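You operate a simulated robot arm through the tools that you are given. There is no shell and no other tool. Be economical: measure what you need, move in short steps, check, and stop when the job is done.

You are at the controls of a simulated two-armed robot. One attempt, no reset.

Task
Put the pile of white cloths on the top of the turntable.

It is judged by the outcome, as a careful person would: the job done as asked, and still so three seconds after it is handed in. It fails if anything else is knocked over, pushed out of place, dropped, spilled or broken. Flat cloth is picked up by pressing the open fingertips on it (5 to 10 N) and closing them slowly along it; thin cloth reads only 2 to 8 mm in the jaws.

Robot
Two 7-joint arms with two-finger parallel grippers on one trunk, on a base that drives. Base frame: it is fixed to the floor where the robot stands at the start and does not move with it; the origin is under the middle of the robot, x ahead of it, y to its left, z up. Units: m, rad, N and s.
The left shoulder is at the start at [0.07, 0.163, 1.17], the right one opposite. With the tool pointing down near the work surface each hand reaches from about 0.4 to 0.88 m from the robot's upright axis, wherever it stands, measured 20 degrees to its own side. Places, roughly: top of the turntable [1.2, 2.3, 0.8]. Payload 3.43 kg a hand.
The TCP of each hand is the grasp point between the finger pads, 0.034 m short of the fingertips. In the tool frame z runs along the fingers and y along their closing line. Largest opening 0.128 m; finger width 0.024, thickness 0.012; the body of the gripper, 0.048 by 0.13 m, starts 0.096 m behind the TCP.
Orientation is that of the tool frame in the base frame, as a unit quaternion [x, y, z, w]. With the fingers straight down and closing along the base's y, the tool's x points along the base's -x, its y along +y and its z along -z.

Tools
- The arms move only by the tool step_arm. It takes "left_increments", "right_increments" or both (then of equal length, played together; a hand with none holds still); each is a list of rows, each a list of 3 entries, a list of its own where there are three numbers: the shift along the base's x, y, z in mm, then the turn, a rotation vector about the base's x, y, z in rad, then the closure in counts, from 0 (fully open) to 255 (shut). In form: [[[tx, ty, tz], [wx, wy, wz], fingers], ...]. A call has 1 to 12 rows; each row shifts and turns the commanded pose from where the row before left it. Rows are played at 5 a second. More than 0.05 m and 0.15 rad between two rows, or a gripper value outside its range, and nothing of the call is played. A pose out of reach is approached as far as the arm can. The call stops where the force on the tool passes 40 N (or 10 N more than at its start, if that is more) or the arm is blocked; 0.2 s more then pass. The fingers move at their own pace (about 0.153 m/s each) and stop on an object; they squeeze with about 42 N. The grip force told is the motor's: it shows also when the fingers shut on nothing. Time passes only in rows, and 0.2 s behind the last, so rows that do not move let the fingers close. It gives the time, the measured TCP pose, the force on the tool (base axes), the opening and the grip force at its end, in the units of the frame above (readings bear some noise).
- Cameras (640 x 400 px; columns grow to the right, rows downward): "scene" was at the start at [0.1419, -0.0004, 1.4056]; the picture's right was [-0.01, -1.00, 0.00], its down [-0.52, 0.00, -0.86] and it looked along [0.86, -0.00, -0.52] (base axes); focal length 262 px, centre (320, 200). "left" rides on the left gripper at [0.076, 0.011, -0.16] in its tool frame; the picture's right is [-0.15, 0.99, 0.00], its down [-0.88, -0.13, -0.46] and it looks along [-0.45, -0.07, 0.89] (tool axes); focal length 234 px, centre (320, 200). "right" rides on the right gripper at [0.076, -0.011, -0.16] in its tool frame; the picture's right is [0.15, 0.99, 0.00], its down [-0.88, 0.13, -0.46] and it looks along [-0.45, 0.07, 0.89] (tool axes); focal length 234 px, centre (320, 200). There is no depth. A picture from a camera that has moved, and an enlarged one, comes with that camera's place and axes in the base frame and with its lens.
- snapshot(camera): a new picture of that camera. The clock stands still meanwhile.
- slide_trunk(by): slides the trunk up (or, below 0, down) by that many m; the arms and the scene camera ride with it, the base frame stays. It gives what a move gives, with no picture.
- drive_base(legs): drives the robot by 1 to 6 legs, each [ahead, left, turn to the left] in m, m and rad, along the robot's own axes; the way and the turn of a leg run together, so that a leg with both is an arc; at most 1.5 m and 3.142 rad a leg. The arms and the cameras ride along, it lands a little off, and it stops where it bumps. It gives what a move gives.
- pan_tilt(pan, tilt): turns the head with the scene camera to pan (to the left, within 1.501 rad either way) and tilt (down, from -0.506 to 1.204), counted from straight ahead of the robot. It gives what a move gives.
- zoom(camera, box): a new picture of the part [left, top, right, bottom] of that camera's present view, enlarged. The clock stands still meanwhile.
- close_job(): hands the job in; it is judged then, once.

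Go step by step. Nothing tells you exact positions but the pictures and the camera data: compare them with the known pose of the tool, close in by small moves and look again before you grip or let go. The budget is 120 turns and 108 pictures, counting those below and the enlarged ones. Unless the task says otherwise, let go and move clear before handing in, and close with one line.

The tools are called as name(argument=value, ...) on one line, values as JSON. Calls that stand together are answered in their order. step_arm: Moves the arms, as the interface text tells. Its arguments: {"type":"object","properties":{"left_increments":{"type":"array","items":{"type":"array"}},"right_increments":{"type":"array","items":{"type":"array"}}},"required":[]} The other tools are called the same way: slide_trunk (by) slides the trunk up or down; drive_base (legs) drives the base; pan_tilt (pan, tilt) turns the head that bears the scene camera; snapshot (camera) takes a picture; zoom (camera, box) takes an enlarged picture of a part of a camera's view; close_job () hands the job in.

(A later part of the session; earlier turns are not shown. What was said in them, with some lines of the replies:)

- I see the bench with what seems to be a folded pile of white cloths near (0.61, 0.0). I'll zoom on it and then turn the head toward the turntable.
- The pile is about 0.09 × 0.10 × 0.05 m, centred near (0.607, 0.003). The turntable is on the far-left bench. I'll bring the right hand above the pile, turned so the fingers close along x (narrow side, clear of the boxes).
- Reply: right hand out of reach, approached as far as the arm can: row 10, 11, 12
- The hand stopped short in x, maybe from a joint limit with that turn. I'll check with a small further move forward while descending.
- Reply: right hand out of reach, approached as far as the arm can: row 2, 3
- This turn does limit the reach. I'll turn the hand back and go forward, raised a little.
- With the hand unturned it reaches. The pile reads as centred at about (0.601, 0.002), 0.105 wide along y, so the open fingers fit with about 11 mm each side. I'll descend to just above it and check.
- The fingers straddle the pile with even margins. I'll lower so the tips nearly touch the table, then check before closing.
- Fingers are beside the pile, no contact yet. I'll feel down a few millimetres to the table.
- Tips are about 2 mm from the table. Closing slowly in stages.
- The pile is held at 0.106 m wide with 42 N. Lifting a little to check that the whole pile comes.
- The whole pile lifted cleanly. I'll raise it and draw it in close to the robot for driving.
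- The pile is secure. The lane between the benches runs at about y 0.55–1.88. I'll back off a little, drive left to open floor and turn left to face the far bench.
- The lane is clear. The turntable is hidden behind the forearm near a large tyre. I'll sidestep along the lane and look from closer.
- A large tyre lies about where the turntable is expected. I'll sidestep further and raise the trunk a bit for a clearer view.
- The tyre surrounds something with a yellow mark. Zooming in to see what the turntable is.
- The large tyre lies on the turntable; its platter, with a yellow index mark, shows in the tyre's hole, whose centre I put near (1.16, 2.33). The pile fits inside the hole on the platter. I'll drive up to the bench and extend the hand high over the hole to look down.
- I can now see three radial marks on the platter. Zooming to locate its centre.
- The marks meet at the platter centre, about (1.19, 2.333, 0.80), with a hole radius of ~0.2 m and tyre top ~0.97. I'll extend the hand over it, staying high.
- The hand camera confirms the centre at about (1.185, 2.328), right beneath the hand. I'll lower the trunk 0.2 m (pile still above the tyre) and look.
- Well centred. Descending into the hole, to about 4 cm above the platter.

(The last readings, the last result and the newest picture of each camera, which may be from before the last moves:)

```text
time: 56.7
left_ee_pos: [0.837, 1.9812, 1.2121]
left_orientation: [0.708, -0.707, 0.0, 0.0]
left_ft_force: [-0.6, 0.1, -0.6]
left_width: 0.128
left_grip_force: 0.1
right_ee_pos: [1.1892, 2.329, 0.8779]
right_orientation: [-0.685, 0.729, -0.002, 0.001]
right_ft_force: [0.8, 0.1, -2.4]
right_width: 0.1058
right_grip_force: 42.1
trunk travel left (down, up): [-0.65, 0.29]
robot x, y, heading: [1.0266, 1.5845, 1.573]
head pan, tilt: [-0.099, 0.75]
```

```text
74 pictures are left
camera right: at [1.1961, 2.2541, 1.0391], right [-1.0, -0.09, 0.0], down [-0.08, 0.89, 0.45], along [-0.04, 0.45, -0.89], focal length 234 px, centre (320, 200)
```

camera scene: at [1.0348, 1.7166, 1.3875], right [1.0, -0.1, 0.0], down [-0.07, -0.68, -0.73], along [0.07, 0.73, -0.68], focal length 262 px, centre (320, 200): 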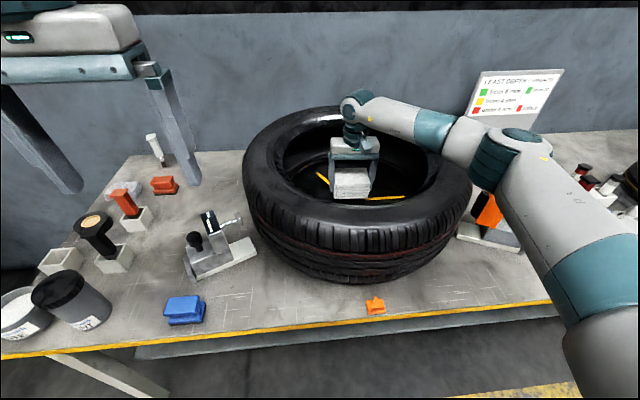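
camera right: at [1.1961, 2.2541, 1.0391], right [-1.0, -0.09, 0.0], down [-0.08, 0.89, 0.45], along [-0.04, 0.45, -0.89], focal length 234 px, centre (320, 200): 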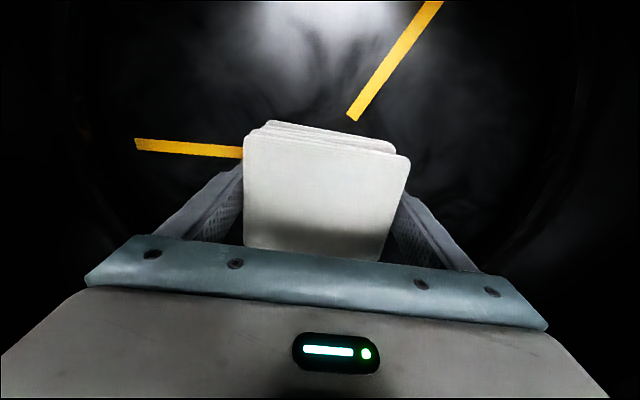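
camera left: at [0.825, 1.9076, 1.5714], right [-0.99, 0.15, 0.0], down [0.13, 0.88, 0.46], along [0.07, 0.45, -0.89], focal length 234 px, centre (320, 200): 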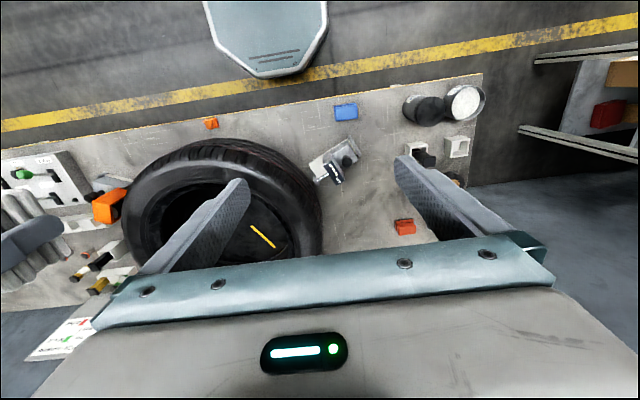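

The pile is inside the hole, about 4 cm above the platter. I'll check the elbow and forearm clearance over the tyre and orange item before the last drop.

zoom(camera="scene", box=[390, 80, 580, 280])

snapshot(camera="left")

zoom(camera="scene", box=[280, 90, 430, 220])

```text
2.00 times, centred on (485, 180) of scene
camera zoom: at [1.0348, 1.7166, 1.3875], right [1.0, -0.1, 0.0], down [-0.07, -0.68, -0.73], along [0.07, 0.73, -0.68], focal length 524 px, centre (-10, 240)
```

zoom: 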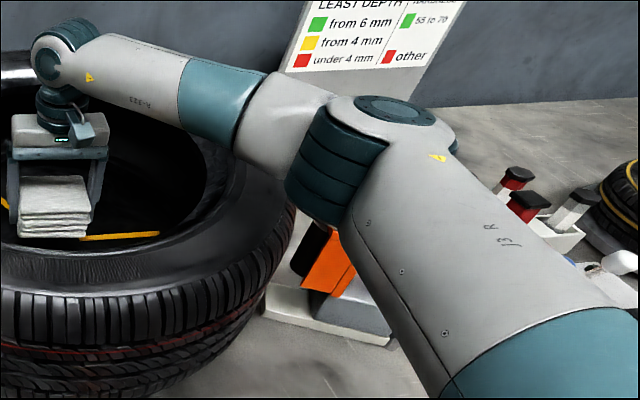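

```text
72 pictures are left
camera left: at [0.8249, 1.9071, 1.3715], right [-0.99, 0.15, 0.0], down [0.13, 0.88, 0.46], along [0.07, 0.45, -0.89], focal length 234 px, centre (320, 200)
```

left: 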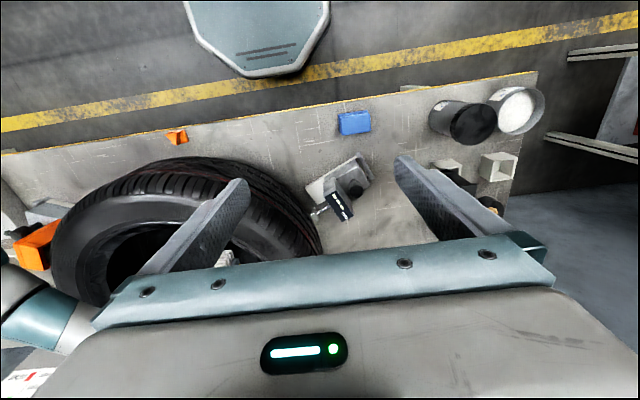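

```text
3.08 times, centred on (355, 155) of scene
camera zoom: at [1.0348, 1.7166, 1.3875], right [1.0, -0.1, 0.0], down [-0.07, -0.68, -0.73], along [0.07, 0.73, -0.68], focal length 806 px, centre (212, 338)
```

zoom: 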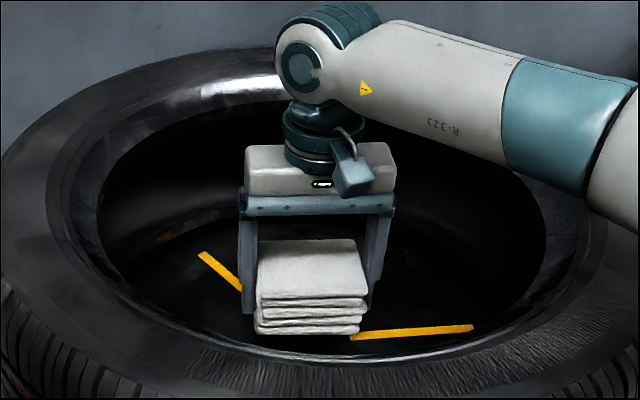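

The forearm clears the tyre rim by only a few centimetres. I'll raise the trunk 0.13 m and lower the hand back, which lifts the elbow.

slide_trunk(by=0.13)

step_arm(right_increments=[[[0, 0, -20], [0, 0, 0], 120], [[0, 0, -22], [0, 0, 0], 120], [[0, 0, -22], [0, 0, 0], 120], [[0, 0, -22], [0, 0, 0], 120], [[0, 0, -22], [0, 0, 0], 120], [[0, 0, -22], [0, 0, 0], 120], [[0, 0, 0], [0, 0, 0], 120]])

snapshot(camera="scene")

```text
time: 58.2
left_ee_pos: [0.8352, 1.9832, 1.342]
left_orientation: [0.708, -0.707, 0.0, 0.0]
left_ft_force: [0.0, -0.4, -0.3]
left_width: 0.128
left_grip_force: 0.1
right_ee_pos: [1.1893, 2.3308, 1.0077]
right_orientation: [-0.685, 0.729, -0.001, 0.001]
right_ft_force: [-0.8, -0.1, -2.5]
right_width: 0.1055
right_grip_force: 42.2
trunk travel left (down, up): [-0.78, 0.16]
robot x, y, heading: [1.0301, 1.5828, 1.572]
head pan, tilt: [-0.099, 0.75]
```

```text
time: 59.9
left_ee_pos: [0.8362, 1.982, 1.3427]
left_orientation: [0.707, -0.707, 0.0, 0.0]
left_ft_force: [-0.2, 0.4, -0.2]
left_width: 0.1281
left_grip_force: 0.0
right_ee_pos: [1.1873, 2.3293, 0.8778]
right_orientation: [-0.685, 0.728, -0.003, 0.001]
right_ft_force: [0.3, -0.2, -1.4]
right_width: 0.1056
right_grip_force: 41.9
trunk travel left (down, up): [-0.78, 0.16]
robot x, y, heading: [1.0237, 1.582, 1.569]
head pan, tilt: [-0.099, 0.75]
```

```text
70 pictures are left
camera scene: at [1.035, 1.7166, 1.5175], right [1.0, -0.1, 0.0], down [-0.07, -0.68, -0.73], along [0.07, 0.73, -0.68], focal length 262 px, centre (320, 200)
```

scene: 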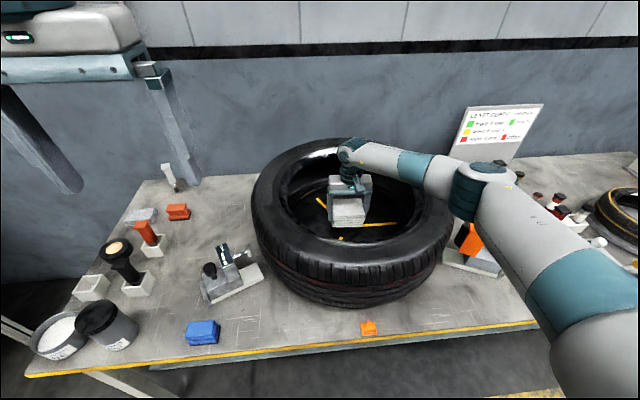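

Elbow is higher now. Continuing the descent slowly, watching force.

step_arm(right_increments=[[[0, 0, -10], [0, 0, 0], 120], [[0, 0, -8], [0, 0, 0], 120], [[0, 0, -6], [0, 0, 0], 120], [[0, 0, -4], [0, 0, 0], 120], [[0, 0, -3], [0, 0, 0], 120], [[0, 0, 0], [0, 0, 0], 120]])

zoom(camera="scene", box=[280, 130, 430, 260])

snapshot(camera="right")

```text
time: 61.2
left_ee_pos: [0.8375, 1.9828, 1.3421]
left_orientation: [-0.707, 0.707, 0.0, -0.001]
left_ft_force: [-0.1, -0.4, -0.2]
left_width: 0.1278
left_grip_force: 0.1
right_ee_pos: [1.1897, 2.3299, 0.8476]
right_orientation: [-0.685, 0.728, -0.002, 0.001]
right_ft_force: [0.2, 0.2, -1.8]
right_width: 0.1057
right_grip_force: 42.2
trunk travel left (down, up): [-0.78, 0.16]
robot x, y, heading: [1.0266, 1.5829, 1.578]
head pan, tilt: [-0.099, 0.75]
```

```text
3.08 times, centred on (355, 195) of scene
camera zoom: at [1.0349, 1.7168, 1.5175], right [1.0, -0.1, 0.0], down [-0.07, -0.68, -0.73], along [0.07, 0.73, -0.68], focal length 806 px, centre (212, 215)
```

zoom: 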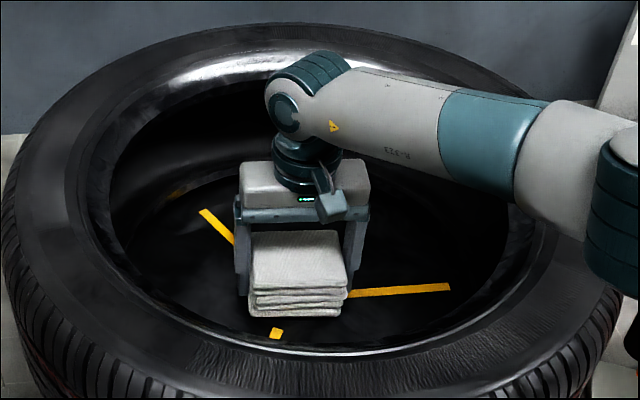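

```text
68 pictures are left
camera right: at [1.1955, 2.2548, 1.0082], right [-1.0, -0.09, 0.0], down [-0.08, 0.89, 0.45], along [-0.04, 0.45, -0.89], focal length 234 px, centre (320, 200)
```

right: 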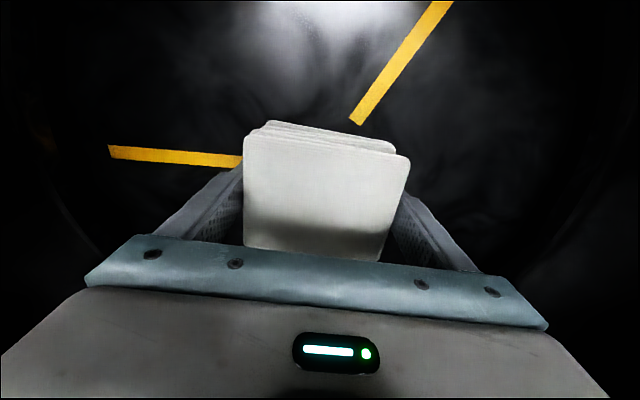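

Not yet touching. Feeling down in 2 mm steps.

step_arm(right_increments=[[[0, 0, -2], [0, 0, 0], 120], [[0, 0, -2], [0, 0, 0], 120], [[0, 0, -2], [0, 0, 0], 120], [[0, 0, -2], [0, 0, 0], 120], [[0, 0, 0], [0, 0, 0], 120]])

```text
time: 62.5
left_ee_pos: [0.8349, 1.982, 1.3427]
left_orientation: [0.708, -0.707, 0.0, 0.0]
left_ft_force: [0.2, 0.2, 0.5]
left_width: 0.1281
left_grip_force: 0.0
right_ee_pos: [1.1899, 2.3289, 0.8393]
right_orientation: [-0.685, 0.729, -0.002, 0.002]
right_ft_force: [0.3, 0.8, 0.0]
right_width: 0.1059
right_grip_force: 42.6
trunk travel left (down, up): [-0.78, 0.16]
robot x, y, heading: [1.028, 1.5818, 1.57]
head pan, tilt: [-0.099, 0.75]
```

step_arm(right_increments=[[[0, 0, -1], [0, 0, 0], 120], [[0, 0, -1], [0, 0, 0], 120], [[0, 0, 0], [0, 0, 0], 120]])

```text
time: 63.2
left_ee_pos: [0.8367, 1.9807, 1.3423]
left_orientation: [0.707, -0.707, -0.001, -0.001]
left_ft_force: [-0.3, 0.1, -0.2]
left_width: 0.1281
left_grip_force: 0.1
right_ee_pos: [1.189, 2.3287, 0.8378]
right_orientation: [-0.685, 0.728, 0.0, 0.002]
right_ft_force: [0.8, 1.1, 13.3]
right_width: 0.1056
right_grip_force: 42.1
trunk travel left (down, up): [-0.78, 0.16]
robot x, y, heading: [1.0248, 1.5851, 1.576]
head pan, tilt: [-0.099, 0.75]
```

The pile now rests on the platter (force up to 13 N). Opening slowly.

step_arm(right_increments=[[[0, 0, 1], [0, 0, 0], 60], [[0, 0, 0], [0, 0, 0], 40], [[0, 0, 0], [0, 0, 0], 30], [[0, 0, 0], [0, 0, 0], 15], [[0, 0, 0], [0, 0, 0], 0], [[0, 0, 0], [0, 0, 0], 0], [[0, 0, 0], [0, 0, 0], 0]])

snapshot(camera="right")

zoom(camera="scene", box=[280, 130, 430, 260])

```text
time: 64.8
left_ee_pos: [0.8361, 1.9828, 1.3424]
left_orientation: [0.708, -0.707, 0.0, 0.0]
left_ft_force: [-1.1, 0.2, 0.3]
left_width: 0.128
left_grip_force: 0.1
right_ee_pos: [1.1894, 2.3284, 0.8384]
right_orientation: [-0.685, 0.728, -0.002, 0.0]
right_ft_force: [1.2, -0.2, -0.1]
right_width: 0.1281
right_grip_force: 0.1
trunk travel left (down, up): [-0.78, 0.16]
robot x, y, heading: [1.0224, 1.583, 1.567]
head pan, tilt: [-0.099, 0.75]
```

```text
67 pictures are left
camera right: at [1.1961, 2.2544, 0.9995], right [-1.0, -0.09, 0.0], down [-0.08, 0.89, 0.45], along [-0.04, 0.45, -0.89], focal length 234 px, centre (320, 200)
```

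right: 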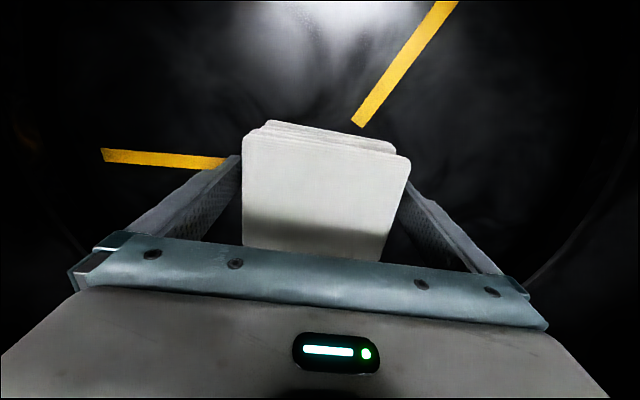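

```text
3.08 times, centred on (355, 195) of scene
camera zoom: at [1.0347, 1.7166, 1.5175], right [1.0, -0.1, 0.0], down [-0.07, -0.68, -0.73], along [0.07, 0.73, -0.68], focal length 806 px, centre (212, 215)
```

zoom: 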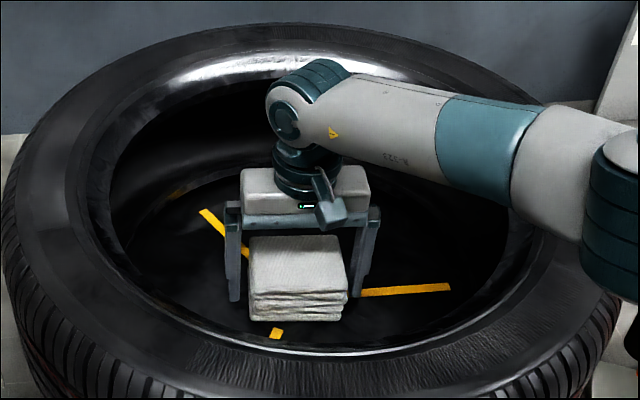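

The pile is free and stands between the open fingers. Raising straight up, clear of the tyre.

step_arm(right_increments=[[[0, 0, 8], [0, 0, 0], 0], [[0, 0, 12], [0, 0, 0], 0], [[0, 0, 20], [0, 0, 0], 0], [[0, 0, 25], [0, 0, 0], 0], [[0, 0, 30], [0, 0, 0], 0], [[0, 0, 35], [0, 0, 0], 0], [[0, 0, 35], [0, 0, 0], 0], [[0, 0, 35], [0, 0, 0], 0], [[0, 0, 35], [0, 0, 0], 0], [[0, 0, 35], [0, 0, 0], 0], [[0, 0, 35], [0, 0, 0], 0], [[0, 0, 35], [0, 0, 0], 0]])

snapshot(camera="scene")

snapshot(camera="right")

```text
time: 67.5
left_ee_pos: [0.8357, 1.9821, 1.3433]
left_orientation: [0.707, -0.707, 0.0, -0.001]
left_ft_force: [-0.1, -0.3, -0.3]
left_width: 0.128
left_grip_force: 0.1
right_ee_pos: [1.1874, 2.329, 1.1797]
right_orientation: [-0.685, 0.728, -0.002, 0.0]
right_ft_force: [-0.8, -0.5, -0.6]
right_width: 0.128
right_grip_force: 0.0
trunk travel left (down, up): [-0.78, 0.16]
robot x, y, heading: [1.0263, 1.5792, 1.569]
head pan, tilt: [-0.099, 0.75]
```

```text
65 pictures are left
camera scene: at [1.0342, 1.7157, 1.5176], right [1.0, -0.1, 0.0], down [-0.07, -0.68, -0.73], along [0.07, 0.73, -0.68], focal length 262 px, centre (320, 200)
```

scene: 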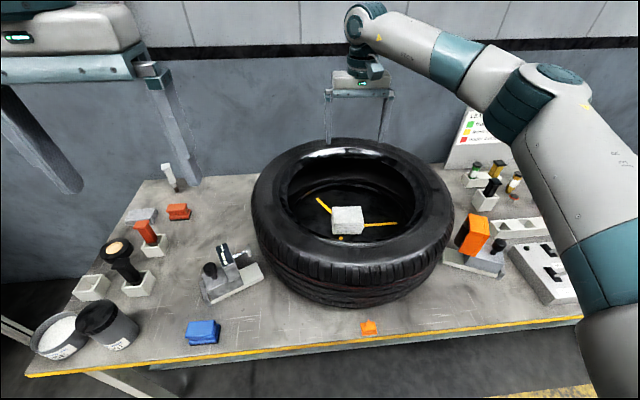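

```text
64 pictures are left
camera right: at [1.194, 2.2536, 1.3404], right [-1.0, -0.09, 0.0], down [-0.08, 0.89, 0.45], along [-0.04, 0.45, -0.89], focal length 234 px, centre (320, 200)
```

right: 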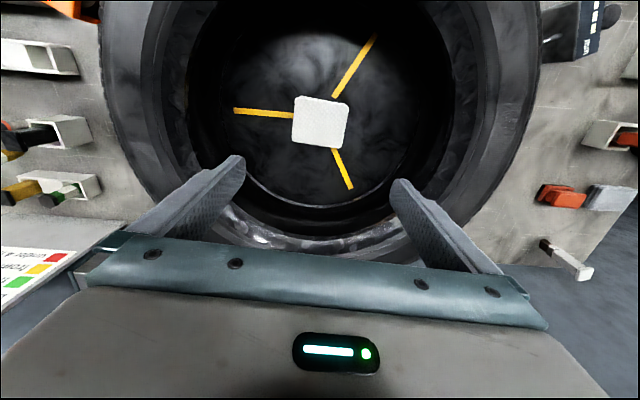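

The pile sits centred on the platter inside the tyre, nothing else has moved, and the hand is well clear above. Handing in.

close_job()

```text
The job is handed in.
```

The pile of white cloths is on the turntable, centred on the platter inside the tyre. It was steady when I let go, the hand is clear above, and the last pictures show nothing else disturbed.
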